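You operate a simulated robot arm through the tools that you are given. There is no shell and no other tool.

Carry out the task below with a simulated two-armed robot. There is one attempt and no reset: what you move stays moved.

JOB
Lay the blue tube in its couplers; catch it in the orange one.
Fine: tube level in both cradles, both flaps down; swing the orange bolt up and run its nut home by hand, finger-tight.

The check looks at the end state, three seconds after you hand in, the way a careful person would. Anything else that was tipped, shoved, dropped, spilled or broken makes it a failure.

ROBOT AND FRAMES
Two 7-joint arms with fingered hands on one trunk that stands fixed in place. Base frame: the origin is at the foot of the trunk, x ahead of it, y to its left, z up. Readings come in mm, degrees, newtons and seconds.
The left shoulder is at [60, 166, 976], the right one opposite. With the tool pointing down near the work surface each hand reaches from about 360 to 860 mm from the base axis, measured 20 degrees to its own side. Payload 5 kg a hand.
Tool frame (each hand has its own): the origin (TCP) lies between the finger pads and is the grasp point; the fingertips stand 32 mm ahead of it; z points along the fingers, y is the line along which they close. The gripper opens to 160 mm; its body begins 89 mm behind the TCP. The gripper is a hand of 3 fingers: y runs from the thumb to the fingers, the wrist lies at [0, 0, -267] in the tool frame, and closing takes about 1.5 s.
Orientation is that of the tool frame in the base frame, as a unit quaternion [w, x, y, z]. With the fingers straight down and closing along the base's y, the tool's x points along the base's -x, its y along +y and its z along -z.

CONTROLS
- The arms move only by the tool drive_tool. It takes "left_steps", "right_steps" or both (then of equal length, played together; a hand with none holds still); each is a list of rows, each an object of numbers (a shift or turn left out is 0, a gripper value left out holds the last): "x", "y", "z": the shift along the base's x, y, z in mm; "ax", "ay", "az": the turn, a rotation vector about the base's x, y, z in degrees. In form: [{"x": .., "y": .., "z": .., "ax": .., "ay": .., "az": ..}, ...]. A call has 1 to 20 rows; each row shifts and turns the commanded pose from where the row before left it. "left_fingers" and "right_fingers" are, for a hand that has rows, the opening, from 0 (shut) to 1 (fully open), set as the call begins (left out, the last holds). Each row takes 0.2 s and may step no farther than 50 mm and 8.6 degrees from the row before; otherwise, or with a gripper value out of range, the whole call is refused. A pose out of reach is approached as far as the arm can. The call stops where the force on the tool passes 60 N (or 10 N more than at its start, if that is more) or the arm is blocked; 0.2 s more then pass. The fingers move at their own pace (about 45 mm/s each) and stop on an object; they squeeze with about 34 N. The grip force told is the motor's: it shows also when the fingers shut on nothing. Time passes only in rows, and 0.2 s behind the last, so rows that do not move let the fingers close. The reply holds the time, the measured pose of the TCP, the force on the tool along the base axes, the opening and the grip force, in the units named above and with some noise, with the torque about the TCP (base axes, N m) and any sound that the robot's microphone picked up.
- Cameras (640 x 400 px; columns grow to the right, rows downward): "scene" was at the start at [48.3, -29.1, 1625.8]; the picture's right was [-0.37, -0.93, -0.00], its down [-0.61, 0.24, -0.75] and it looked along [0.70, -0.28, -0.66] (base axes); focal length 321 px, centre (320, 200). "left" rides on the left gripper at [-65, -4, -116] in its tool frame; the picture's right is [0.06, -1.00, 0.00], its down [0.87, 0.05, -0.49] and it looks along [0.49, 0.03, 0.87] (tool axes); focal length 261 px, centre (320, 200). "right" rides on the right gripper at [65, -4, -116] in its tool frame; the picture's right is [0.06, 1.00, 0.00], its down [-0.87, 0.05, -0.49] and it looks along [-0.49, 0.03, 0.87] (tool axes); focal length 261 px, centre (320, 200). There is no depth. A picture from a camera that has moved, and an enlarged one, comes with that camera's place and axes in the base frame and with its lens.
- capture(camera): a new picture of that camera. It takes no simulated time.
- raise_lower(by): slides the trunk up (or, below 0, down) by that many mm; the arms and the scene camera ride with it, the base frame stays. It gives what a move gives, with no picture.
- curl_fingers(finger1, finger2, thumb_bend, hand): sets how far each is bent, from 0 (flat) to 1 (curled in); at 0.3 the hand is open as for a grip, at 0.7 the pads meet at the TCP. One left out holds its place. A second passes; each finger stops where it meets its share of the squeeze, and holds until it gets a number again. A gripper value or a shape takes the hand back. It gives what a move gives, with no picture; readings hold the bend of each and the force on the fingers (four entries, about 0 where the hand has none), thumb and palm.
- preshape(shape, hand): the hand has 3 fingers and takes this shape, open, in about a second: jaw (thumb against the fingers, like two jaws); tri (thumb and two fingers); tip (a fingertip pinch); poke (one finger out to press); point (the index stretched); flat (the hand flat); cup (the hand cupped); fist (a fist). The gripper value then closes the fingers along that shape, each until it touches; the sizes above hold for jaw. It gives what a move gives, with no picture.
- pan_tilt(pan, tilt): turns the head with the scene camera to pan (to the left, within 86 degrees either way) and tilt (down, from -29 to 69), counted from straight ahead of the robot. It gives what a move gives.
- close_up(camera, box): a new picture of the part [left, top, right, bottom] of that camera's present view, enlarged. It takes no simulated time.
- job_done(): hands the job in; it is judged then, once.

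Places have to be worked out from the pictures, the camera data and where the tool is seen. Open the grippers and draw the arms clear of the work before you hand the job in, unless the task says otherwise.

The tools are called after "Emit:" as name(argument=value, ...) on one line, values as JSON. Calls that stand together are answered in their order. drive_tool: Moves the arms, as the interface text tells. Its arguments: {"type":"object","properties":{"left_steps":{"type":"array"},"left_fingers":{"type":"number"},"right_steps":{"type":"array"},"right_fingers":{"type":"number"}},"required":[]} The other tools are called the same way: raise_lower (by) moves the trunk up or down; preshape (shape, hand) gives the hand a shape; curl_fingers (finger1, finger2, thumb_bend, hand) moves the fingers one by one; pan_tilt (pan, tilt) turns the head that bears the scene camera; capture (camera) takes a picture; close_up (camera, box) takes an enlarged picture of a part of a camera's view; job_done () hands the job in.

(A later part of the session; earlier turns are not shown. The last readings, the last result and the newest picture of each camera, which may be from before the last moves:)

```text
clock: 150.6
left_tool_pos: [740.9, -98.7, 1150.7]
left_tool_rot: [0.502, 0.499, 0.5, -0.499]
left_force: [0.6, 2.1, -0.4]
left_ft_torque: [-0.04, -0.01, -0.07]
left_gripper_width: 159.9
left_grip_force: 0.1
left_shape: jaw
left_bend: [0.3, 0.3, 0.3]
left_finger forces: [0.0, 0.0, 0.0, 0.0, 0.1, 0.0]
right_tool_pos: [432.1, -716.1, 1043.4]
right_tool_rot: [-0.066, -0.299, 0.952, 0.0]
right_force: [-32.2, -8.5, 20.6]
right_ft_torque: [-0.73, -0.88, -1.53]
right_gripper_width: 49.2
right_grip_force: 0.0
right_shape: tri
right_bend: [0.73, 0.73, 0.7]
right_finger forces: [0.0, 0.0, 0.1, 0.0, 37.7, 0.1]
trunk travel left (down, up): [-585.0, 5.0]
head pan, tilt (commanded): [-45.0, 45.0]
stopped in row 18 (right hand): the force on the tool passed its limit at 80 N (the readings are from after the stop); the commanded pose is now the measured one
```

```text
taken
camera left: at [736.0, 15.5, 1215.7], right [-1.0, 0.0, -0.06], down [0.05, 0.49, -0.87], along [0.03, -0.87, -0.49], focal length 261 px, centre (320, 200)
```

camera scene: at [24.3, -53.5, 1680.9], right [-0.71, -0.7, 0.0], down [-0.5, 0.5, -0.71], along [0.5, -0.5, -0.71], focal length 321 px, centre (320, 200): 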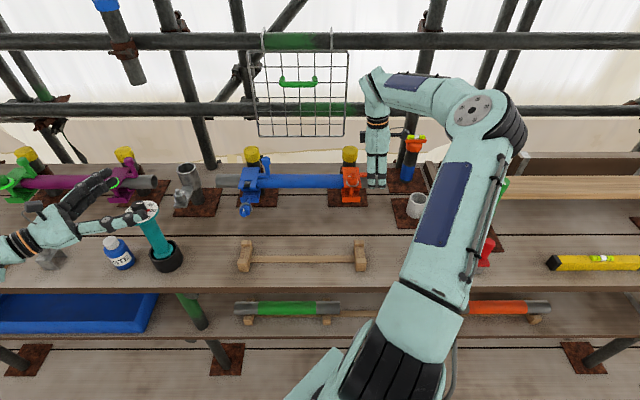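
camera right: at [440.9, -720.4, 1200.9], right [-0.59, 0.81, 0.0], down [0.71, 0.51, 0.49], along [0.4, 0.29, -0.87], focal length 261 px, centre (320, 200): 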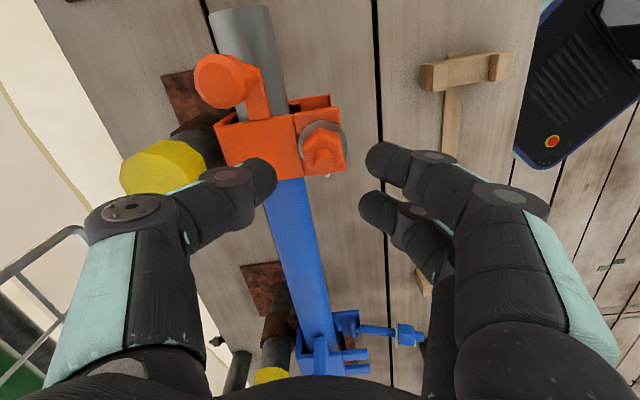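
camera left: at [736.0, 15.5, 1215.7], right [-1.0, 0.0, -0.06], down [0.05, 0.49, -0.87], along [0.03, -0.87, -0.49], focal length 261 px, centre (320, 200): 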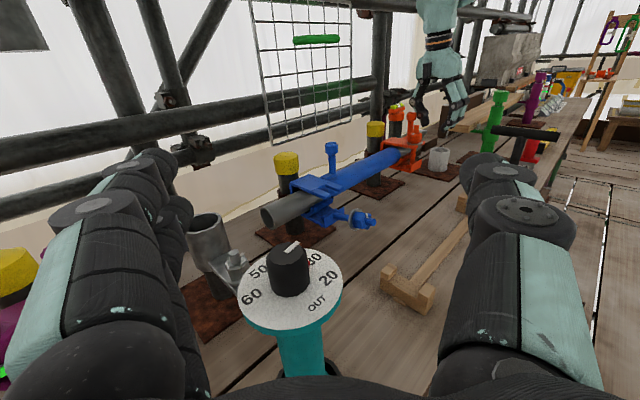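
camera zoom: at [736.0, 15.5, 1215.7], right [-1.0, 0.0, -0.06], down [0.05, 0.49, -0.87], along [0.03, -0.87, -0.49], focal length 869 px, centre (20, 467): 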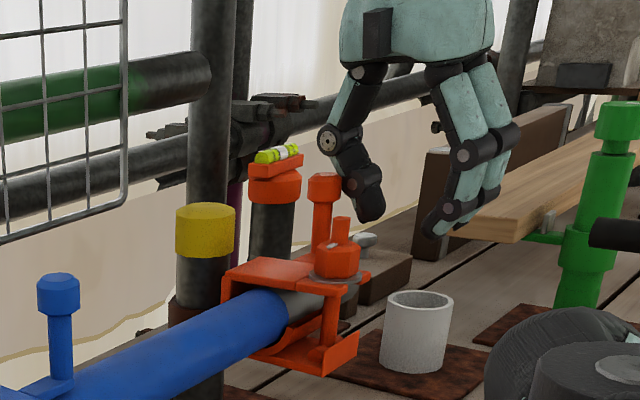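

Nothing on the bench is disturbed: bolt upright, nut, flaps and tube in place; only my thumb leans on the knob from the right. I lift straight up, restore the vertical hand, and then return above the nut.

Emit:
drive_tool(right_steps=[{"z": 15}, {"z": 25}, {"z": 25}, {"ax": 2.28, "ay": -7.25}, {}])

Emit:
close_up(camera="left", box=[350, 60, 470, 180])

```text
clock: 151.8
left_tool_pos: [741.5, -103.8, 1148.7]
left_tool_rot: [-0.499, -0.501, -0.499, 0.501]
left_force: [-0.4, -0.2, 0.6]
left_ft_torque: [0.0, 0.0, 0.02]
left_gripper_width: 160.1
left_grip_force: 0.1
left_shape: jaw
left_bend: [0.3, 0.3, 0.3]
left_finger forces: [0.0, 0.0, 0.0, 0.1, 0.1, 0.1]
right_tool_pos: [437.7, -715.8, 1056.4]
right_tool_rot: [0.004, -0.307, 0.952, 0.002]
right_force: [-4.3, 0.3, 1.0]
right_ft_torque: [-0.05, 0.03, -0.18]
right_gripper_width: 51.5
right_grip_force: 0.1
right_shape: tri
right_bend: [0.73, 0.73, 0.7]
right_finger forces: [0.0, 0.0, 0.1, 0.0, 3.8, 0.1]
right hand out of reach, approached as far as the arm can: row 2, 3
trunk travel left (down, up): [-585.0, 5.0]
head pan, tilt (commanded): [-45.0, 45.0]
```

```text
3.33 times, centred on (410, 120) of left
camera zoom: at [737.3, 10.4, 1214.7], right [-1.0, 0.0, -0.06], down [0.06, 0.49, -0.87], along [0.03, -0.87, -0.49], focal length 869 px, centre (20, 467)
```

zoom: 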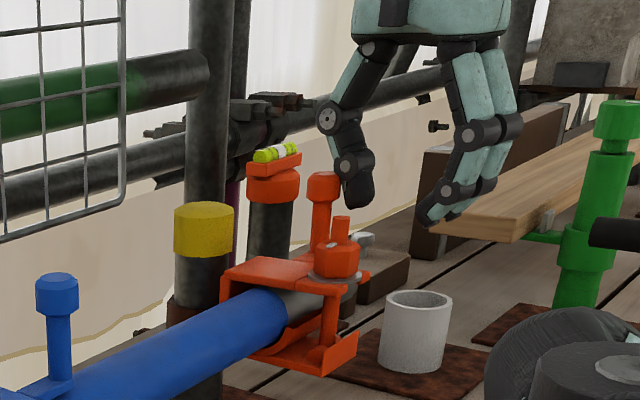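

The arm reports a reach limit in this configuration, so I ease away from the knob toward the robot and unwind the wrist 34°, then try lifting again.

Emit:
drive_tool(right_steps=[{"x": -7, "y": 7}, {"x": -7, "y": 7}, {"az": -8.5}, {"az": -8.5}, {"az": -8.5}, {"az": -8.5}, {"z": 20}, {"z": 20}, {"z": 20}, {}])

Emit:
capture(camera="scene")

Emit:
close_up(camera="left", box=[350, 60, 470, 180])

```text
clock: 154.0
left_tool_pos: [742.2, -103.7, 1147.8]
left_tool_rot: [0.5, 0.5, 0.5, -0.5]
left_force: [-0.9, 0.5, -0.3]
left_ft_torque: [-0.01, -0.02, -0.01]
left_gripper_width: 160.0
left_grip_force: 0.1
left_shape: jaw
left_bend: [0.3, 0.3, 0.3]
left_finger forces: [0.0, 0.0, 0.0, 0.1, 0.1, 0.1]
right_tool_pos: [424.1, -700.6, 1114.7]
right_tool_rot: [0.005, -0.015, 1.0, 0.002]
right_force: [-0.2, 0.0, 0.1]
right_ft_torque: [0.02, -0.02, -0.02]
right_gripper_width: 52.6
right_grip_force: 0.0
right_shape: tri
right_bend: [0.73, 0.73, 0.7]
right_finger forces: [0.1, 0.0, 0.0, 0.0, 0.0, 0.0]
trunk travel left (down, up): [-585.0, 5.0]
head pan, tilt (commanded): [-45.0, 45.0]
```

```text
taken
camera scene: at [27.8, -57.4, 1680.4], right [-0.71, -0.71, 0.0], down [-0.5, 0.5, -0.71], along [0.5, -0.5, -0.71], focal length 321 px, centre (320, 200)
```

scene: 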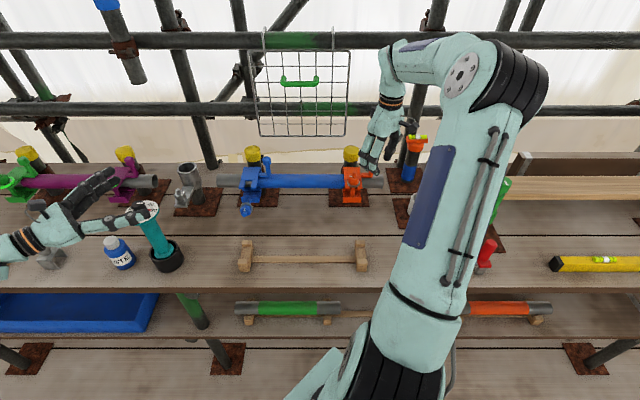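

```text
3.33 times, centred on (410, 120) of left
camera zoom: at [737.6, 10.0, 1214.6], right [-1.0, 0.0, -0.06], down [0.06, 0.49, -0.87], along [0.03, -0.87, -0.49], focal length 869 px, centre (20, 467)
```

zoom: 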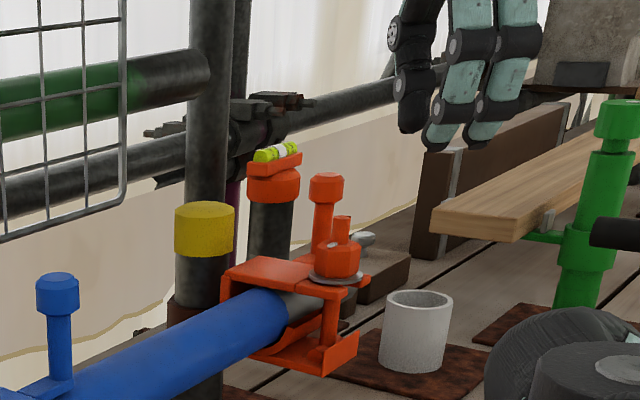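

The hand is free and the work is untouched. I stay away from large positive yaw from now on. I turn to the flat-aligned yaw of about −19° and return above the nut, then verify the centring in the same view as before.

Emit:
drive_tool(right_steps=[{"x": 23.2, "y": 7.1, "az": -6.9}, {"x": 23.2, "y": 7.1, "az": -6.9}, {"x": 23.2, "y": 7.2, "az": -6.9}, {"z": -27}, {}], right_fingers=0.33)

Emit:
close_up(camera="right", box=[260, 90, 390, 220])

Emit:
close_up(camera="left", box=[370, 70, 450, 160])

```text
clock: 155.2
left_tool_pos: [741.8, -104.5, 1149.7]
left_tool_rot: [-0.5, -0.5, -0.499, 0.501]
left_force: [-0.5, -0.5, 0.6]
left_ft_torque: [0.0, 0.01, -0.01]
left_gripper_width: 160.0
left_grip_force: 0.1
left_shape: jaw
left_bend: [0.3, 0.3, 0.3]
left_finger forces: [0.0, 0.1, 0.0, 0.0, 0.1, 0.0]
right_tool_pos: [492.2, -678.5, 1089.4]
right_tool_rot: [0.006, 0.165, 0.986, 0.001]
right_force: [0.4, -0.1, -0.9]
right_ft_torque: [0.0, 0.0, 0.01]
right_gripper_width: 52.7
right_grip_force: 0.0
right_shape: tri
right_bend: [0.73, 0.73, 0.7]
right_finger forces: [0.1, 0.0, 0.0, 0.0, 0.0, 0.0]
trunk travel left (down, up): [-585.0, 5.0]
head pan, tilt (commanded): [-45.0, 45.0]
```

```text
3.08 times, centred on (325, 155) of right
camera zoom: at [429.1, -661.7, 1203.3], right [0.27, 0.96, 0.0], down [0.83, -0.23, 0.5], along [0.48, -0.13, -0.87], focal length 802 px, centre (305, 338)
```

zoom: 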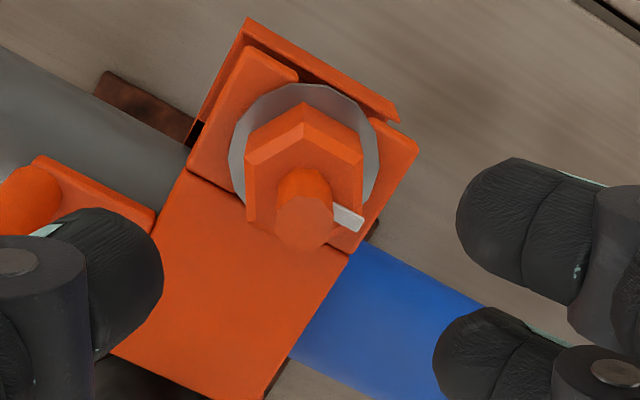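

```text
4.44 times, centred on (410, 115) of left
camera zoom: at [737.7, 10.8, 1214.5], right [-1.0, 0.0, -0.06], down [0.06, 0.49, -0.87], along [0.03, -0.87, -0.49], focal length 1158 px, centre (-80, 578)
```

zoom: 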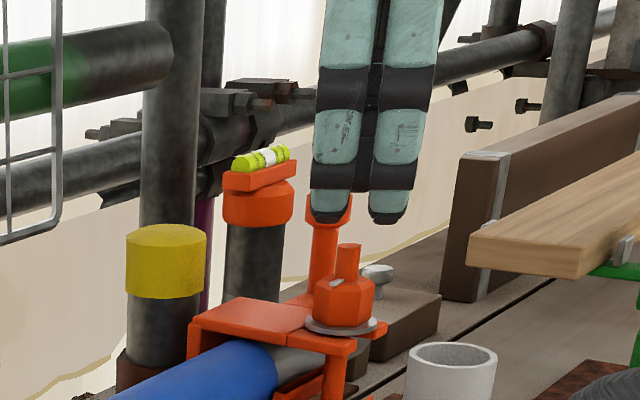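

Centred within a millimetre and aligned with the flats. I narrow the opening to about 42 mm to stay clear of the knob and lower to grip the nut properly (z≈1034).

Emit:
drive_tool(right_steps=[{}, {}, {"z": -25}, {"z": -18}, {"z": -12}, {}], right_fingers=0.26)

Emit:
close_up(camera="left", box=[380, 90, 440, 160])

Emit:
close_up(camera="scene", box=[335, 140, 395, 210])

```text
clock: 156.6
left_tool_pos: [742.5, -104.2, 1149.5]
left_tool_rot: [-0.499, -0.501, -0.499, 0.501]
left_force: [0.4, 0.3, -0.1]
left_ft_torque: [0.0, 0.02, 0.05]
left_gripper_width: 160.0
left_grip_force: 0.0
left_shape: jaw
left_bend: [0.3, 0.3, 0.3]
left_finger forces: [0.1, 0.1, 0.1, 0.1, 0.1, 0.0]
right_tool_pos: [493.7, -679.1, 1034.3]
right_tool_rot: [0.006, 0.165, 0.986, 0.0]
right_force: [-0.3, 0.6, 0.1]
right_ft_torque: [0.0, 0.03, -0.01]
right_gripper_width: 42.0
right_grip_force: 0.1
right_shape: tri
right_bend: [0.73, 0.73, 0.7]
right_finger forces: [0.0, 0.0, 0.1, 0.0, 0.0, 0.1]
trunk travel left (down, up): [-585.0, 5.0]
head pan, tilt (commanded): [-45.0, 45.0]
```

```text
5.71 times, centred on (410, 125) of left
camera zoom: at [737.5, 10.4, 1214.7], right [-1.0, 0.0, -0.06], down [0.06, 0.49, -0.87], along [0.03, -0.87, -0.49], focal length 1489 px, centre (-194, 629)
```

zoom: 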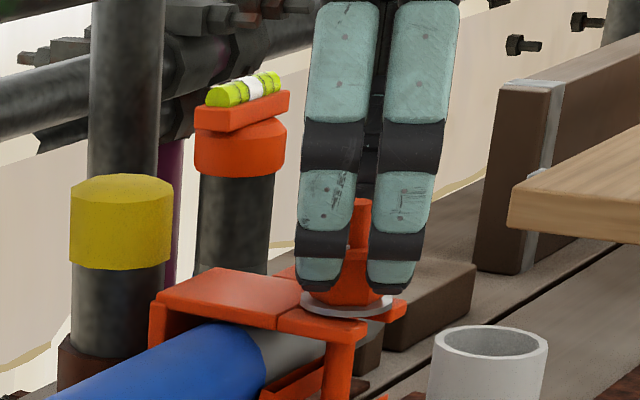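

```text
5.71 times, centred on (365, 175) of scene
camera zoom: at [27.6, -56.9, 1680.4], right [-0.71, -0.71, 0.0], down [-0.5, 0.5, -0.71], along [0.5, -0.5, -0.71], focal length 1836 px, centre (63, 343)
```

zoom: 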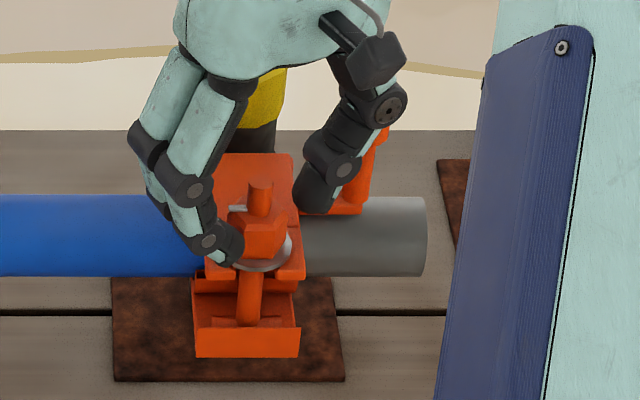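

The fingertips now surround the nut down to near the washer. I close and turn 60° clockwise.

Emit:
drive_tool(right_steps=[{}, {}, {}, {}, {"az": -8.5}, {"az": -8.5}, {"az": -8.5}, {"az": -8.5}, {}], right_fingers=0)

Emit:
close_up(camera="left", box=[380, 90, 440, 160])

Emit:
close_up(camera="right", box=[240, 90, 420, 250])

```text
clock: 158.6
left_tool_pos: [740.0, -102.7, 1149.1]
left_tool_rot: [0.501, 0.5, 0.498, -0.501]
left_force: [1.0, -0.1, 0.2]
left_ft_torque: [0.02, 0.03, -0.01]
left_gripper_width: 159.9
left_grip_force: 0.1
left_shape: jaw
left_bend: [0.3, 0.3, 0.3]
left_finger forces: [0.1, 0.0, 0.1, 0.0, 0.0, 0.1]
right_tool_pos: [490.9, -676.7, 1033.8]
right_tool_rot: [0.003, 0.447, 0.894, 0.0]
right_force: [-21.1, 22.4, -8.1]
right_ft_torque: [0.36, 0.41, 0.77]
right_gripper_width: 19.0
right_grip_force: 34.1
right_shape: tri
right_bend: [0.72, 0.72, 0.7]
right_finger forces: [36.2, 16.0, 0.0, 0.0, 25.7, 0.1]
trunk travel left (down, up): [-585.0, 5.0]
head pan, tilt (commanded): [-45.0, 45.0]
```

```text
5.71 times, centred on (410, 125) of left
camera zoom: at [736.2, 11.9, 1215.4], right [-1.0, 0.0, -0.06], down [0.06, 0.49, -0.87], along [0.03, -0.87, -0.49], focal length 1489 px, centre (-194, 629)
```

zoom: 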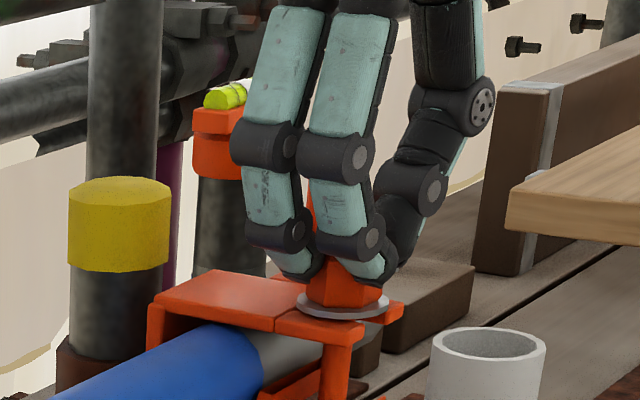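

```text
2.50 times, centred on (330, 170) of right
camera zoom: at [447.8, -626.8, 1148.2], right [0.76, 0.65, 0.0], down [0.56, -0.66, 0.5], along [0.32, -0.38, -0.87], focal length 652 px, centre (295, 275)
```

zoom: 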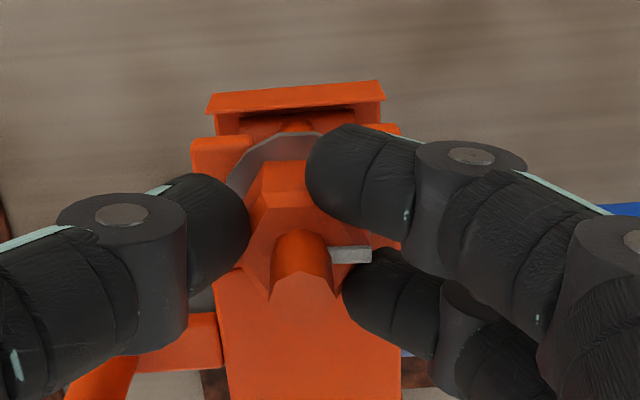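

Now there is real resistance: 0.77 N·m against the turn, and the tick has moved with the hand. The nut is meeting the washer and fork. I turn a bit further and watch the torque.

Emit:
drive_tool(right_steps=[{"az": -8}, {"az": -8}, {}])

Emit:
close_up(camera="left", box=[380, 90, 440, 160])

Emit:
close_up(camera="right", box=[240, 90, 420, 250])

```text
clock: 159.4
left_tool_pos: [741.2, -102.4, 1149.8]
left_tool_rot: [-0.5, -0.5, -0.499, 0.501]
left_force: [0.6, -0.4, 1.0]
left_ft_torque: [0.01, -0.02, -0.02]
left_gripper_width: 159.8
left_grip_force: 0.0
left_shape: jaw
left_bend: [0.3, 0.3, 0.3]
left_finger forces: [0.1, 0.0, 0.0, 0.0, 0.0, 0.0]
right_tool_pos: [490.8, -674.7, 1033.1]
right_tool_rot: [0.001, 0.566, 0.824, 0.001]
right_force: [-19.9, 36.1, -12.0]
right_ft_torque: [0.54, 0.3, 1.22]
right_gripper_width: 18.4
right_grip_force: 33.7
right_shape: tri
right_bend: [0.72, 0.72, 0.7]
right_finger forces: [50.6, 19.5, 0.1, 0.0, 29.2, 0.0]
trunk travel left (down, up): [-585.0, 5.0]
head pan, tilt (commanded): [-45.0, 45.0]
```

```text
5.71 times, centred on (410, 125) of left
camera zoom: at [736.5, 12.6, 1215.3], right [-1.0, 0.0, -0.06], down [0.06, 0.49, -0.87], along [0.03, -0.87, -0.49], focal length 1489 px, centre (-194, 629)
```

zoom: 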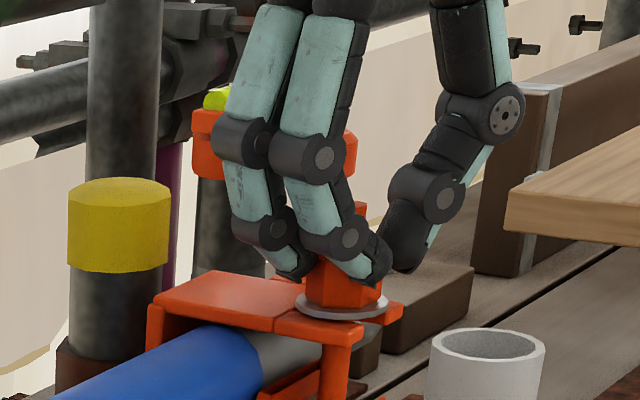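

```text
2.50 times, centred on (330, 170) of right
camera zoom: at [463.9, -615.1, 1148.2], right [0.91, 0.41, 0.0], down [0.36, -0.79, 0.49], along [0.21, -0.45, -0.87], focal length 652 px, centre (295, 275)
```

zoom: 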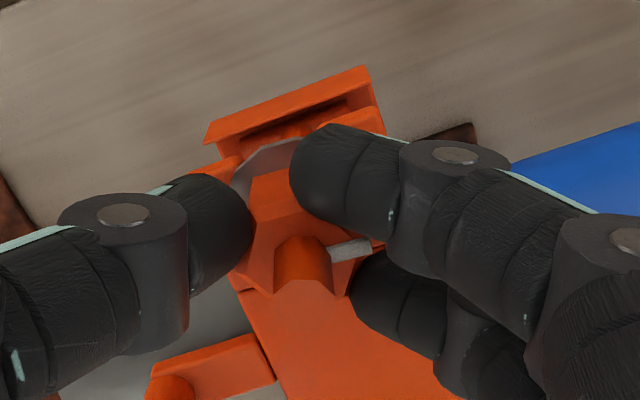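

Torque rose to 1.2 N·m without the nut turning further (the tick stays put), so the nut is home. I open, lift clear and inspect the washer and nut.

Emit:
drive_tool(right_steps=[{}, {}, {"z": 25}, {"z": 30}, {}], right_fingers=0.3)

Emit:
close_up(camera="left", box=[385, 110, 425, 155])

Emit:
close_up(camera="right", box=[260, 90, 390, 220])

Emit:
close_up(camera="scene", box=[335, 150, 385, 215])

```text
clock: 160.6
left_tool_pos: [741.6, -104.9, 1149.1]
left_tool_rot: [-0.5, -0.5, -0.499, 0.501]
left_force: [-0.1, 0.1, 0.0]
left_ft_torque: [0.02, 0.01, 0.0]
left_gripper_width: 160.0
left_grip_force: 0.0
left_shape: jaw
left_bend: [0.3, 0.3, 0.3]
left_finger forces: [0.1, 0.0, 0.0, 0.1, 0.1, 0.1]
right_tool_pos: [494.9, -683.4, 1087.4]
right_tool_rot: [0.006, 0.567, 0.824, -0.001]
right_force: [0.2, -0.4, -0.3]
right_ft_torque: [0.0, -0.04, 0.03]
right_gripper_width: 47.9
right_grip_force: 0.0
right_shape: tri
right_bend: [0.73, 0.73, 0.7]
right_finger forces: [0.0, 0.0, 0.0, 0.1, 0.1, 0.0]
trunk travel left (down, up): [-585.0, 5.0]
head pan, tilt (commanded): [-45.0, 45.0]
```

```text
8.89 times, centred on (405, 132) of left
camera zoom: at [737.8, 9.8, 1214.5], right [-1.0, 0.0, -0.06], down [0.06, 0.49, -0.87], along [0.03, -0.87, -0.49], focal length 2317 px, centre (-436, 800)
```

zoom: 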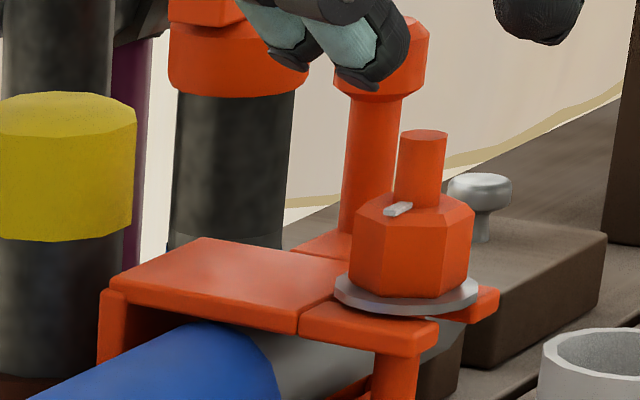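

```text
3.08 times, centred on (325, 155) of right
camera zoom: at [466.2, -622.6, 1201.8], right [0.91, 0.42, 0.0], down [0.36, -0.79, 0.5], along [0.21, -0.46, -0.86], focal length 802 px, centre (305, 338)
```

zoom: 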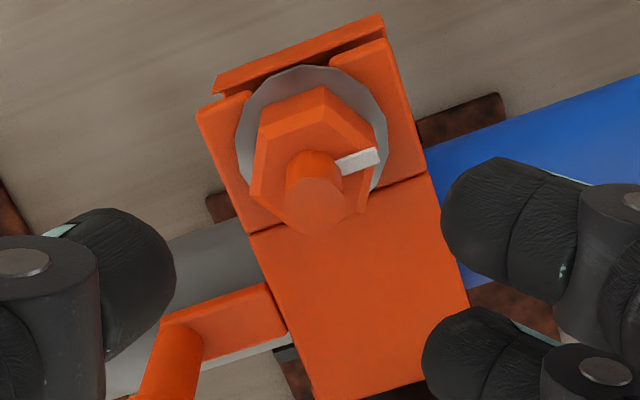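

```text
6.15 times, centred on (360, 182) of scene
camera zoom: at [28.1, -57.1, 1680.4], right [-0.71, -0.71, 0.0], down [-0.5, 0.5, -0.71], along [0.5, -0.5, -0.71], focal length 1977 px, centre (74, 308)
```

zoom: 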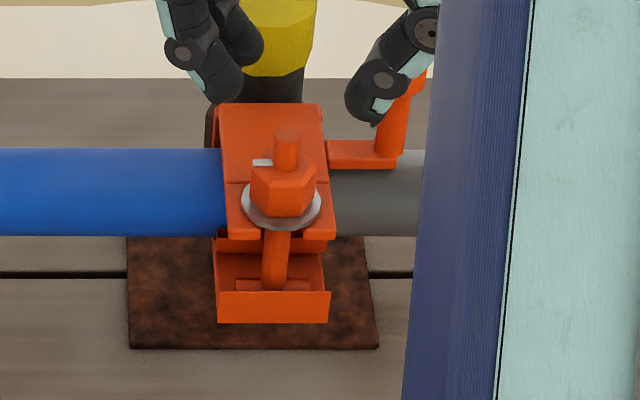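

The tick has hardly moved in this last stroke despite more than 1 N·m, and the washer lies at fork height, so the nut appears to be home after about 280° of turning. To be certain I make one more well-centred tightening stroke at the next flat-aligned yaw.

Emit:
drive_tool(right_steps=[{"x": 0.5, "y": 4, "az": -8.5}, {"az": -8.5}, {}, {}])

Emit:
close_up(camera="right", box=[260, 90, 390, 220])

```text
clock: 161.6
left_tool_pos: [742.2, -104.8, 1147.2]
left_tool_rot: [-0.5, -0.5, -0.499, 0.501]
left_force: [-0.8, -0.5, 0.8]
left_ft_torque: [0.02, 0.02, -0.02]
left_gripper_width: 160.0
left_grip_force: 0.0
left_shape: jaw
left_bend: [0.3, 0.3, 0.3]
left_finger forces: [0.1, 0.0, 0.1, 0.0, 0.0, 0.1]
right_tool_pos: [493.3, -676.3, 1088.6]
right_tool_rot: [0.005, 0.682, 0.731, -0.003]
right_force: [-0.2, 0.0, 0.3]
right_ft_torque: [0.01, -0.02, 0.0]
right_gripper_width: 48.1
right_grip_force: 0.1
right_shape: tri
right_bend: [0.73, 0.73, 0.7]
right_finger forces: [0.0, 0.0, 0.0, 0.1, 0.0, 0.0]
trunk travel left (down, up): [-585.0, 5.0]
head pan, tilt (commanded): [-45.0, 45.0]
```

```text
3.08 times, centred on (325, 155) of right
camera zoom: at [485.2, -611.5, 1202.9], right [0.99, 0.13, 0.0], down [0.11, -0.86, 0.5], along [0.07, -0.5, -0.87], focal length 802 px, centre (305, 338)
```

zoom: 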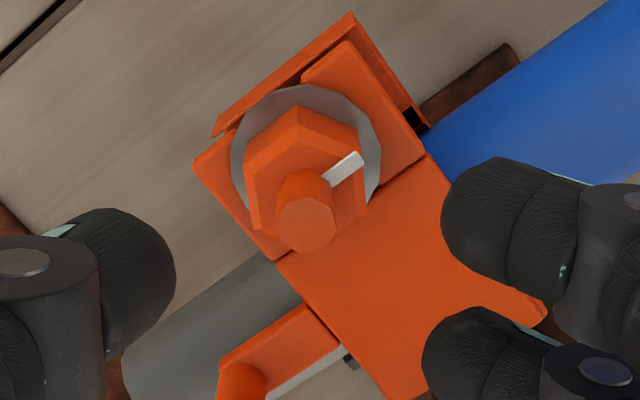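

Perfectly centred. I lower onto the nut, close, and turn 25° clockwise while watching the torque.

Emit:
drive_tool(right_steps=[{"z": -25}, {"z": -18}, {"z": -12}, {}])

Emit:
drive_tool(right_steps=[{}, {}, {}, {}, {"az": -6}, {"az": -6}, {}], right_fingers=0)

Emit:
close_up(camera="right", box=[240, 90, 420, 250])

Emit:
close_up(camera="left", box=[385, 110, 425, 155])

```text
clock: 162.6
left_tool_pos: [741.9, -104.0, 1148.8]
left_tool_rot: [-0.499, -0.501, -0.499, 0.501]
left_force: [-1.1, 0.7, -0.3]
left_ft_torque: [-0.01, 0.03, 0.0]
left_gripper_width: 160.0
left_grip_force: 0.0
left_shape: jaw
left_bend: [0.3, 0.3, 0.3]
left_finger forces: [0.1, 0.0, 0.0, 0.1, 0.0, 0.0]
right_tool_pos: [494.0, -676.0, 1034.5]
right_tool_rot: [0.006, 0.681, 0.732, -0.002]
right_force: [0.1, -0.4, -0.1]
right_ft_torque: [0.0, 0.0, 0.0]
right_gripper_width: 48.0
right_grip_force: 0.1
right_shape: tri
right_bend: [0.73, 0.73, 0.7]
right_finger forces: [0.0, 0.0, 0.0, 0.0, 0.0, 0.0]
trunk travel left (down, up): [-585.0, 5.0]
head pan, tilt (commanded): [-45.0, 45.0]
```

```text
clock: 164.2
left_tool_pos: [742.3, -104.5, 1150.1]
left_tool_rot: [-0.5, -0.5, -0.499, 0.501]
left_force: [0.1, -0.5, 0.3]
left_ft_torque: [0.01, 0.01, 0.01]
left_gripper_width: 159.8
left_grip_force: 0.0
left_shape: jaw
left_bend: [0.3, 0.3, 0.3]
left_finger forces: [0.0, 0.0, 0.1, 0.0, 0.0, 0.0]
right_tool_pos: [495.8, -673.0, 1035.5]
right_tool_rot: [0.004, 0.755, 0.656, -0.002]
right_force: [2.0, 9.1, -2.9]
right_ft_torque: [0.12, -0.02, 0.48]
right_gripper_width: 20.6
right_grip_force: 34.1
right_shape: tri
right_bend: [0.72, 0.72, 0.7]
right_finger forces: [20.0, 17.1, 0.0, 0.1, 25.2, 0.0]
trunk travel left (down, up): [-585.0, 5.0]
head pan, tilt (commanded): [-45.0, 45.0]
```

```text
2.50 times, centred on (330, 170) of right
camera zoom: at [500.3, -608.7, 1148.5], right [1.0, -0.08, 0.0], down [-0.07, -0.86, 0.5], along [-0.04, -0.5, -0.87], focal length 652 px, centre (295, 275)
```

zoom: 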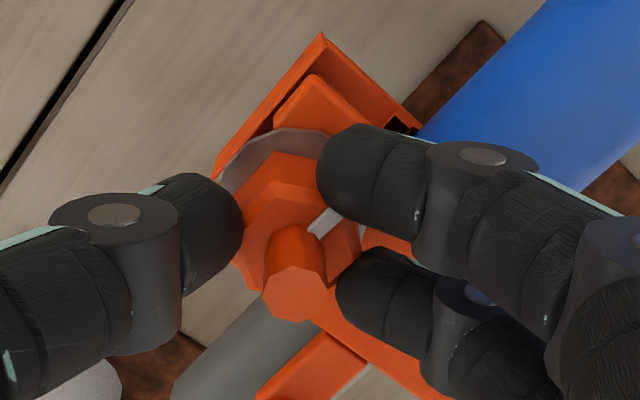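

```text
8.89 times, centred on (405, 132) of left
camera zoom: at [738.0, 10.8, 1214.3], right [-1.0, 0.0, -0.06], down [0.05, 0.49, -0.87], along [0.03, -0.87, -0.49], focal length 2317 px, centre (-436, 800)
```

zoom: 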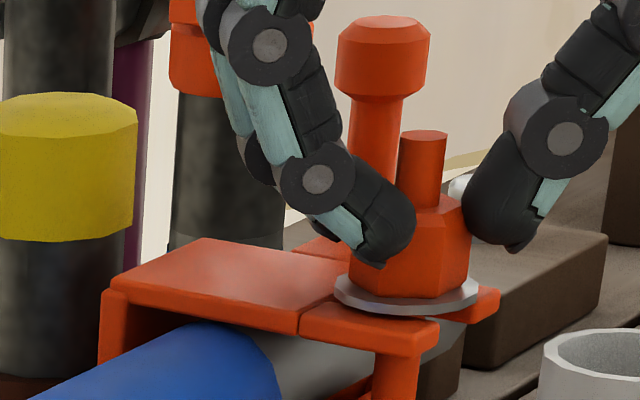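

Good grip (20/17 N) and 0.48 N·m of resistance. I keep turning to see whether the nut still follows or holds.

Emit:
drive_tool(right_steps=[{"az": -6}, {"az": -6}, {}])

Emit:
close_up(camera="right", box=[240, 90, 420, 250])

Emit:
drive_tool(right_steps=[{"az": -6}, {"az": -4}, {}])

Emit:
close_up(camera="right", box=[240, 90, 420, 250])

```text
clock: 165.0
left_tool_pos: [742.7, -103.4, 1149.3]
left_tool_rot: [-0.499, -0.5, -0.499, 0.502]
left_force: [-0.4, -0.2, -0.7]
left_ft_torque: [-0.02, 0.0, -0.03]
left_gripper_width: 159.8
left_grip_force: 0.0
left_shape: jaw
left_bend: [0.3, 0.3, 0.3]
left_finger forces: [0.1, 0.0, 0.2, 0.1, 0.0, 0.0]
right_tool_pos: [497.8, -672.5, 1034.2]
right_tool_rot: [0.004, 0.819, 0.574, -0.003]
right_force: [9.1, 19.6, -4.8]
right_ft_torque: [0.35, -0.16, 0.9]
right_gripper_width: 20.4
right_grip_force: 34.5
right_shape: tri
right_bend: [0.72, 0.72, 0.7]
right_finger forces: [29.8, 18.6, 0.1, 0.0, 27.2, 0.0]
trunk travel left (down, up): [-585.0, 5.0]
head pan, tilt (commanded): [-45.0, 45.0]
```

```text
2.50 times, centred on (330, 170) of right
camera zoom: at [514.7, -610.1, 1148.5], right [0.96, -0.28, 0.0], down [-0.25, -0.83, 0.5], along [-0.14, -0.48, -0.87], focal length 652 px, centre (295, 275)
```

zoom: 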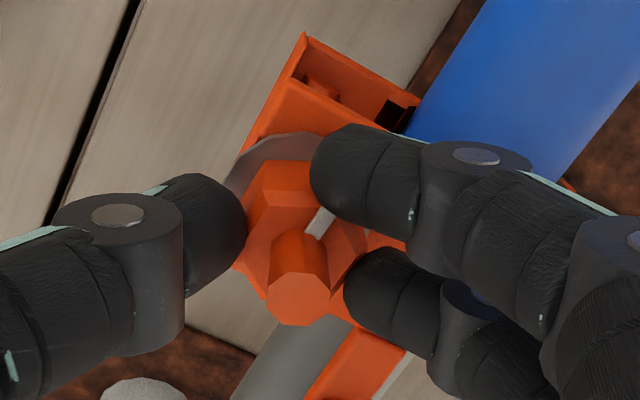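

```text
clock: 165.8
left_tool_pos: [742.4, -103.1, 1147.8]
left_tool_rot: [-0.5, -0.5, -0.5, 0.501]
left_force: [0.4, 0.4, -0.9]
left_ft_torque: [0.02, 0.0, 0.02]
left_gripper_width: 159.8
left_grip_force: 0.1
left_shape: jaw
left_bend: [0.3, 0.3, 0.3]
left_finger forces: [0.1, 0.0, 0.1, 0.0, 0.1, 0.1]
right_tool_pos: [496.5, -673.8, 1034.3]
right_tool_rot: [0.003, 0.866, 0.5, -0.004]
right_force: [10.8, 24.2, -5.4]
right_ft_torque: [0.39, -0.12, 0.88]
right_gripper_width: 20.2
right_grip_force: 33.5
right_shape: tri
right_bend: [0.72, 0.72, 0.7]
right_finger forces: [39.2, 16.8, 0.0, 0.0, 30.1, 0.0]
trunk travel left (down, up): [-585.0, 5.0]
head pan, tilt (commanded): [-45.0, 45.0]
```

```text
2.50 times, centred on (330, 170) of right
camera zoom: at [526.2, -614.0, 1148.5], right [0.9, -0.44, 0.0], down [-0.39, -0.78, 0.5], along [-0.22, -0.45, -0.87], focal length 652 px, centre (295, 275)
```

zoom: 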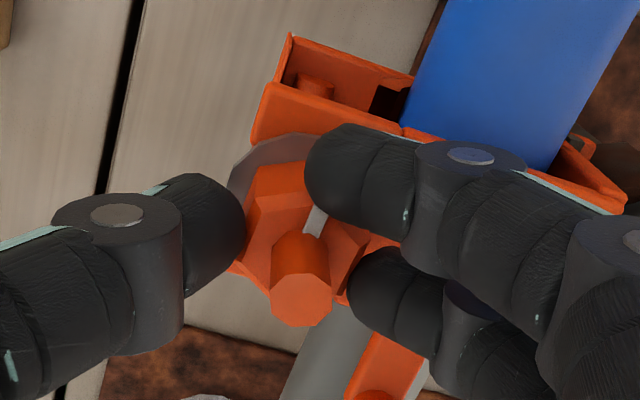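

The torque saturates near 0.9 N·m with the nut's tick standing still: the nut is home and finger-tight. I open, lift straight up and withdraw toward the robot.

Emit:
drive_tool(right_steps=[{}, {}, {"z": 25}, {"z": 30}, {"z": 20}, {}], right_fingers=0.35)

Emit:
close_up(camera="right", box=[240, 90, 420, 250])

Emit:
close_up(camera="left", box=[385, 110, 425, 155])

```text
clock: 167.2
left_tool_pos: [741.3, -105.0, 1149.0]
left_tool_rot: [-0.5, -0.501, -0.499, 0.501]
left_force: [0.5, -0.9, -0.4]
left_ft_torque: [0.0, 0.0, 0.03]
left_gripper_width: 160.1
left_grip_force: 0.0
left_shape: jaw
left_bend: [0.3, 0.3, 0.3]
left_finger forces: [0.0, 0.1, 0.0, 0.0, 0.0, 0.1]
right_tool_pos: [493.9, -676.7, 1107.7]
right_tool_rot: [0.004, 0.866, 0.5, -0.004]
right_force: [-0.8, -0.2, -0.6]
right_ft_torque: [0.02, 0.01, -0.02]
right_gripper_width: 55.5
right_grip_force: 0.0
right_shape: tri
right_bend: [0.73, 0.73, 0.7]
right_finger forces: [0.0, 0.1, 0.0, 0.0, 0.0, 0.1]
trunk travel left (down, up): [-585.0, 5.0]
head pan, tilt (commanded): [-45.0, 45.0]
```

```text
2.50 times, centred on (330, 170) of right
camera zoom: at [524.1, -617.8, 1222.2], right [0.9, -0.45, 0.0], down [-0.39, -0.77, 0.5], along [-0.22, -0.45, -0.87], focal length 652 px, centre (295, 275)
```

zoom: 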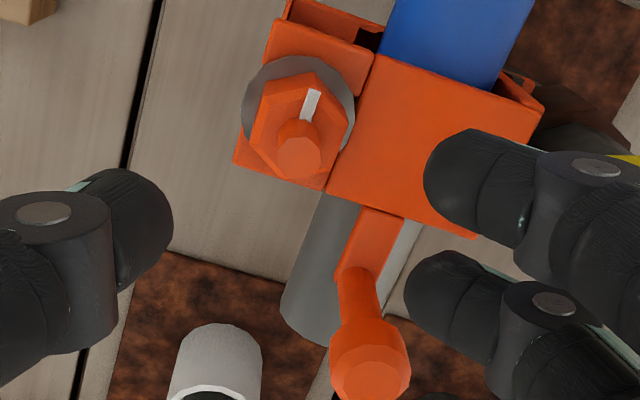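

```text
8.89 times, centred on (405, 132) of left
camera zoom: at [737.6, 10.0, 1214.6], right [-1.0, 0.0, -0.06], down [0.06, 0.49, -0.87], along [0.03, -0.87, -0.49], focal length 2317 px, centre (-436, 800)
```

zoom: 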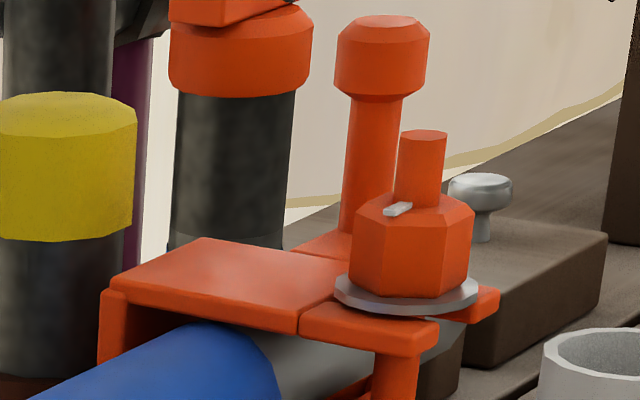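

The nut holds its place. I take a very close look at the washer and fork to confirm that there is no gap.

Emit:
close_up(camera="left", box=[392, 128, 416, 146])

Emit:
close_up(camera="scene", box=[340, 165, 370, 195])

Emit:
close_up(camera="scene", box=[0, 140, 160, 215])

```text
16.00 times, centred on (404, 137) of left
camera zoom: at [737.6, 10.0, 1214.6], right [-1.0, 0.0, -0.06], down [0.06, 0.49, -0.87], along [0.03, -0.87, -0.49], focal length 4170 px, centre (-1024, 1208)
```

zoom: 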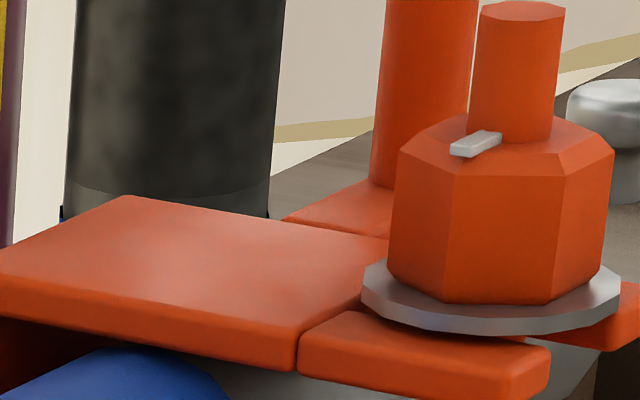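

```text
13.33 times, centred on (355, 180) of scene
camera zoom: at [27.8, -56.9, 1680.4], right [-0.71, -0.71, 0.0], down [-0.5, 0.5, -0.71], along [0.5, -0.5, -0.71], focal length 4283 px, centre (-147, 467)
```

zoom: 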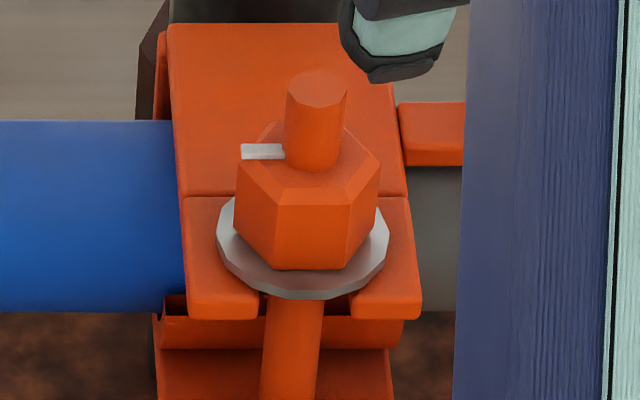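

```text
4.00 times, centred on (80, 178) of scene
camera zoom: at [27.8, -56.9, 1680.4], right [-0.71, -0.71, 0.0], down [-0.5, 0.5, -0.71], along [0.5, -0.5, -0.71], focal length 1285 px, centre (1280, 290)
```

zoom: 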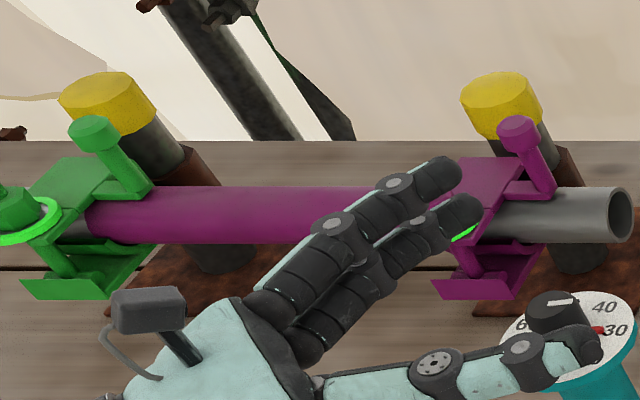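

The washer lies flat on the fork with the nut seated on it. Now I draw the right arm away: first straight back toward the robot and up, leaving rotation until it is clear.

Emit:
drive_tool(right_steps=[{"x": -25, "y": 25, "z": 12}, {"x": -25, "y": 25, "z": 12}, {"x": -25, "y": 30, "z": 12}, {"x": -25, "y": 30, "z": 12}, {"x": -25, "y": 30, "z": 12}, {"x": -25, "y": 35, "z": 12}, {"x": -25, "y": 35, "z": 12}, {"x": -25, "y": 35, "z": 12}, {}], right_fingers=0.6)

Emit:
capture(camera="scene")

Emit:
capture(camera="left")

```text
clock: 169.2
left_tool_pos: [743.0, -104.4, 1147.6]
left_tool_rot: [-0.5, -0.5, -0.5, 0.5]
left_force: [0.1, 0.1, 0.1]
left_ft_torque: [-0.03, -0.04, 0.01]
left_gripper_width: 159.7
left_grip_force: 0.1
left_shape: jaw
left_bend: [0.3, 0.3, 0.3]
left_finger forces: [0.0, 0.0, 0.0, 0.0, 0.1, 0.0]
right_tool_pos: [291.9, -430.4, 1203.8]
right_tool_rot: [0.004, 0.866, 0.5, -0.004]
right_force: [-0.2, 0.1, 0.0]
right_ft_torque: [0.01, -0.01, 0.01]
right_gripper_width: 95.4
right_grip_force: 0.0
right_shape: tri
right_bend: [0.71, 0.71, 0.7]
right_finger forces: [0.1, 0.0, 0.0, 0.0, 0.0, 0.1]
trunk travel left (down, up): [-585.0, 5.0]
head pan, tilt (commanded): [-45.0, 45.0]
```

```text
taken
camera scene: at [28.6, -57.0, 1680.3], right [-0.71, -0.71, 0.0], down [-0.5, 0.5, -0.71], along [0.5, -0.5, -0.71], focal length 321 px, centre (320, 200)
```

scene: 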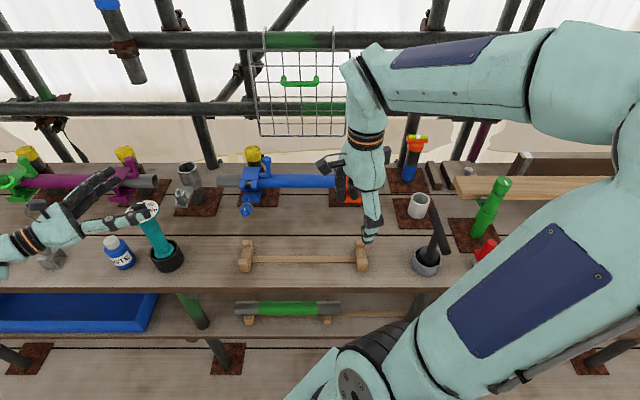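

```text
taken
camera left: at [738.2, 9.8, 1214.1], right [-1.0, 0.0, -0.06], down [0.05, 0.49, -0.87], along [0.03, -0.87, -0.49], focal length 261 px, centre (320, 200)
```

left: 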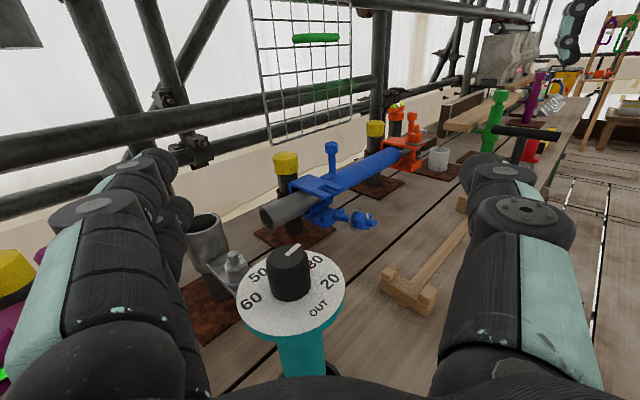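

The right hand is clear of the couplers. I unwind its wrist while moving it to its resting place at the robot's right side, opening the hand fully.

Emit:
drive_tool(right_steps=[{"x": -12.8, "y": -1.3, "z": 4.4, "az": 8}, {"x": -12.8, "y": -1.3, "z": 4.4, "az": 8}, {"x": -12.8, "y": -1.3, "z": 4.4, "az": 8}, {"x": -12.8, "y": -1.3, "z": 4.4, "az": 8}, {"x": -12.8, "y": -1.3, "z": 4.4, "az": 8}, {"x": -12.8, "y": -1.3, "z": 4.4, "az": 8}, {"x": -12.8, "y": -1.3, "z": 4.4, "az": 8}, {"x": -12.8, "y": -1.3, "z": 4.4, "az": 8}, {"x": -12.8, "y": -1.3, "z": 4.4, "az": 8}, {"x": -12.8, "y": -1.3, "z": 4.4, "az": 8}, {"x": -12.8, "y": -1.3, "z": 4.4, "az": 8}, {"x": -12.8, "y": -1.3, "z": 4.4, "az": 8}, {"x": -12.8, "y": -1.3, "z": 4.4, "az": 8}, {"x": -12.8, "y": -1.3, "z": 4.4, "az": 8}, {"x": -12.8, "y": -1.3, "z": 4.4, "az": 8}, {}], right_fingers=1)

Emit:
capture(camera="scene")

Emit:
close_up(camera="scene", box=[205, 130, 395, 225])

Emit:
close_up(camera="left", box=[250, 90, 450, 250])

```text
clock: 172.6
left_tool_pos: [741.6, -104.7, 1148.4]
left_tool_rot: [0.501, 0.499, 0.5, -0.5]
left_force: [0.3, 0.5, 0.1]
left_ft_torque: [-0.05, -0.04, 0.0]
left_gripper_width: 159.9
left_grip_force: 0.2
left_shape: jaw
left_bend: [0.3, 0.3, 0.3]
left_finger forces: [0.0, 0.0, 0.0, 0.1, 0.0, 0.0]
right_tool_pos: [102.3, -449.3, 1270.3]
right_tool_rot: [0.005, -0.001, 1.0, 0.002]
right_force: [-0.7, -0.4, -0.4]
right_ft_torque: [0.03, -0.01, -0.04]
right_gripper_width: 159.9
right_grip_force: 0.1
right_shape: tri
right_bend: [0.3, 0.3, 0.3]
right_finger forces: [0.0, 0.1, 0.1, 0.0, 0.0, 0.1]
trunk travel left (down, up): [-585.0, 5.0]
head pan, tilt (commanded): [-45.0, 45.0]
```

```text
taken
camera scene: at [27.8, -56.5, 1680.4], right [-0.71, -0.71, 0.0], down [-0.5, 0.5, -0.71], along [0.5, -0.5, -0.71], focal length 321 px, centre (320, 200)
```

scene: 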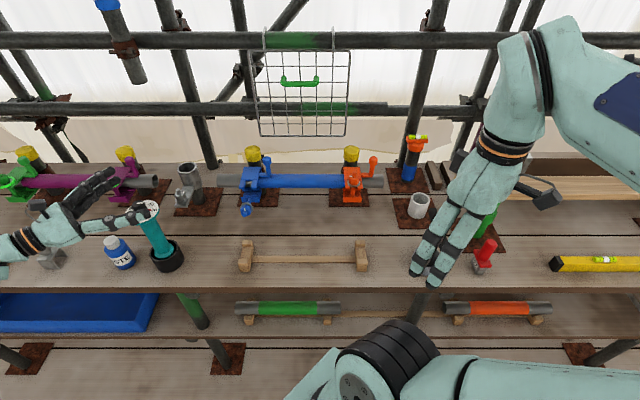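

```text
3.37 times, centred on (300, 178) of scene
camera zoom: at [27.8, -56.5, 1680.4], right [-0.71, -0.71, 0.0], down [-0.5, 0.5, -0.71], along [0.5, -0.5, -0.71], focal length 1082 px, centre (387, 276)
```

zoom: 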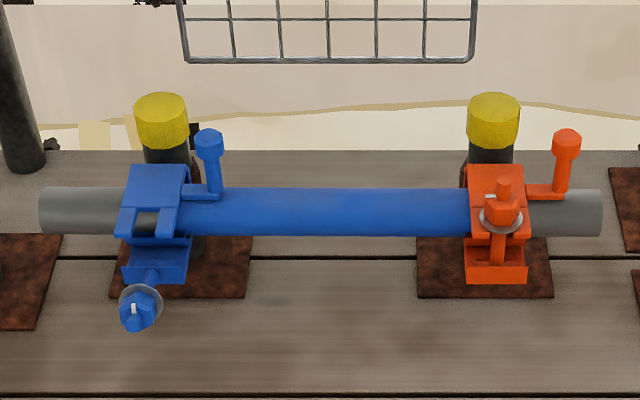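

```text
2.50 times, centred on (350, 170) of left
camera zoom: at [737.7, 10.3, 1214.5], right [-1.0, 0.0, -0.06], down [0.06, 0.49, -0.87], along [0.03, -0.87, -0.49], focal length 652 px, centre (245, 275)
```

zoom: 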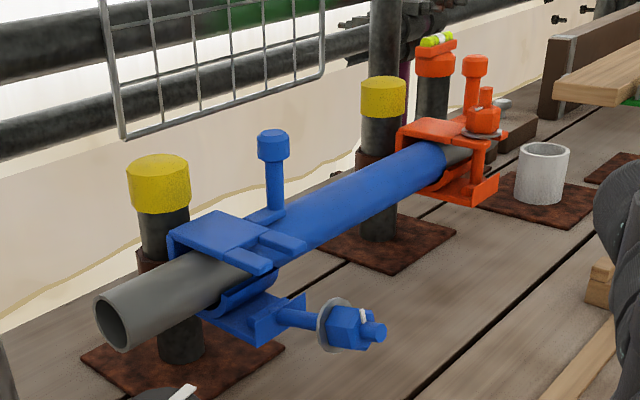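

Everything looks right: the tube level in both cradles, both flaps down, the orange bolt up with its nut home, the blue bolt still hanging. I withdraw the left arm along the reverse of its approach.

Emit:
drive_tool(left_steps=[{"x": -22.7, "y": 23.7, "z": 12, "ax": 4.619, "ay": 4.619, "az": 4.619}, {"x": -22.7, "y": 23.7, "z": 12, "ax": 4.619, "ay": 4.619, "az": 4.619}, {"x": -22.7, "y": 23.7, "z": 12, "ax": 4.619, "ay": 4.619, "az": 4.619}, {"x": -22.7, "y": 23.7, "z": 12, "ax": 4.619, "ay": 4.619, "az": 4.619}, {"x": -22.7, "y": 23.7, "z": 12, "ax": 4.619, "ay": 4.619, "az": 4.619}, {"x": -22.7, "y": 23.7, "z": 12, "ax": 4.619, "ay": 4.619, "az": 4.619}, {"x": -22.7, "y": 23.7, "z": 12, "ax": 4.619, "ay": 4.619, "az": 4.619}, {"x": -22.7, "y": 23.7, "z": 12, "ax": 4.619, "ay": 4.619, "az": 4.619}, {"x": -22.7, "y": 23.7, "z": 12, "ax": 4.619, "ay": 4.619, "az": 4.619}, {"x": -22.7, "y": 23.7, "z": 12, "ax": 4.619, "ay": 4.619, "az": 4.619}, {"x": -22.7, "y": 23.7, "z": 12, "ax": 4.619, "ay": 4.619, "az": 4.619}, {"x": -22.7, "y": 23.7, "z": 12, "ax": 4.619, "ay": 4.619, "az": 4.619}, {"x": -22.7, "y": 23.7, "z": 12, "ax": 4.619, "ay": 4.619, "az": 4.619}, {"x": -22.7, "y": 23.7, "z": 12, "ax": 4.619, "ay": 4.619, "az": 4.619}, {"x": -22.7, "y": 23.7, "z": 12, "ax": 4.619, "ay": 4.619, "az": 4.619}, {}], left_fingers=1)

Emit:
capture(camera="scene")

Emit:
close_up(camera="scene", box=[330, 140, 400, 215])

Emit:
close_up(camera="scene", box=[0, 140, 160, 290])

```text
clock: 176.0
left_tool_pos: [400.2, 249.5, 1330.0]
left_tool_rot: [0.0, -0.001, 1.0, 0.0]
left_force: [0.9, -0.7, 0.0]
left_ft_torque: [-0.01, 0.04, 0.01]
left_gripper_width: 159.5
left_grip_force: 0.0
left_shape: jaw
left_bend: [0.3, 0.3, 0.3]
left_finger forces: [0.0, 0.0, 0.0, 0.1, 0.0, 0.0]
right_tool_pos: [102.4, -449.9, 1270.7]
right_tool_rot: [0.006, 0.0, 1.0, 0.002]
right_force: [0.1, -1.3, 0.3]
right_ft_torque: [0.03, 0.02, -0.01]
right_gripper_width: 159.9
right_grip_force: 0.1
right_shape: tri
right_bend: [0.3, 0.3, 0.3]
right_finger forces: [0.1, 0.0, 0.1, 0.1, 0.1, 0.1]
trunk travel left (down, up): [-585.0, 5.0]
head pan, tilt (commanded): [-45.0, 45.0]
```

```text
taken
camera scene: at [27.7, -56.4, 1680.4], right [-0.71, -0.71, 0.0], down [-0.5, 0.5, -0.71], along [0.5, -0.5, -0.71], focal length 321 px, centre (320, 200)
```

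scene: 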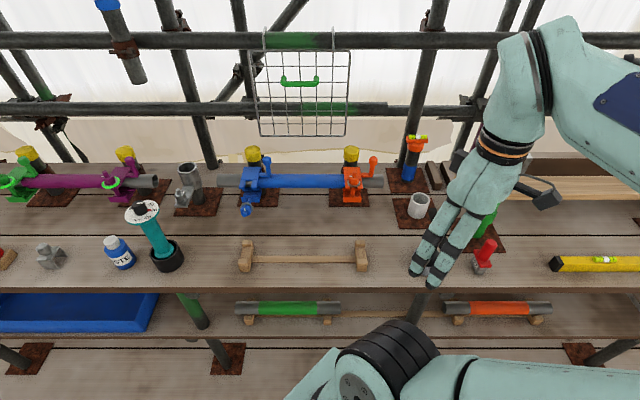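

```text
5.33 times, centred on (365, 178) of scene
camera zoom: at [27.7, -56.4, 1680.4], right [-0.71, -0.71, 0.0], down [-0.5, 0.5, -0.71], along [0.5, -0.5, -0.71], focal length 1713 px, centre (80, 320)
```

zoom: 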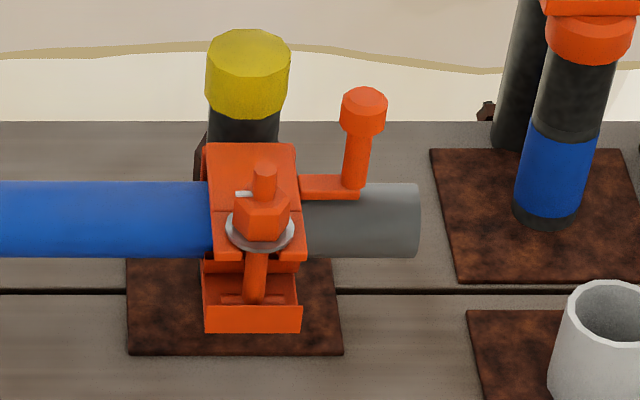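

```text
2.67 times, centred on (80, 215) of scene
camera zoom: at [27.7, -56.4, 1680.4], right [-0.71, -0.71, 0.0], down [-0.5, 0.5, -0.71], along [0.5, -0.5, -0.71], focal length 857 px, centre (960, 160)
```

zoom: 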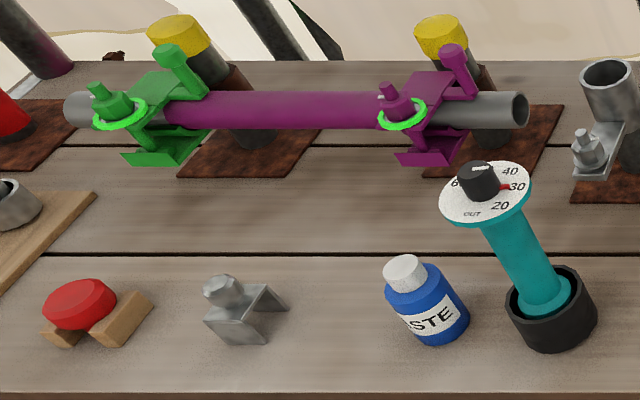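

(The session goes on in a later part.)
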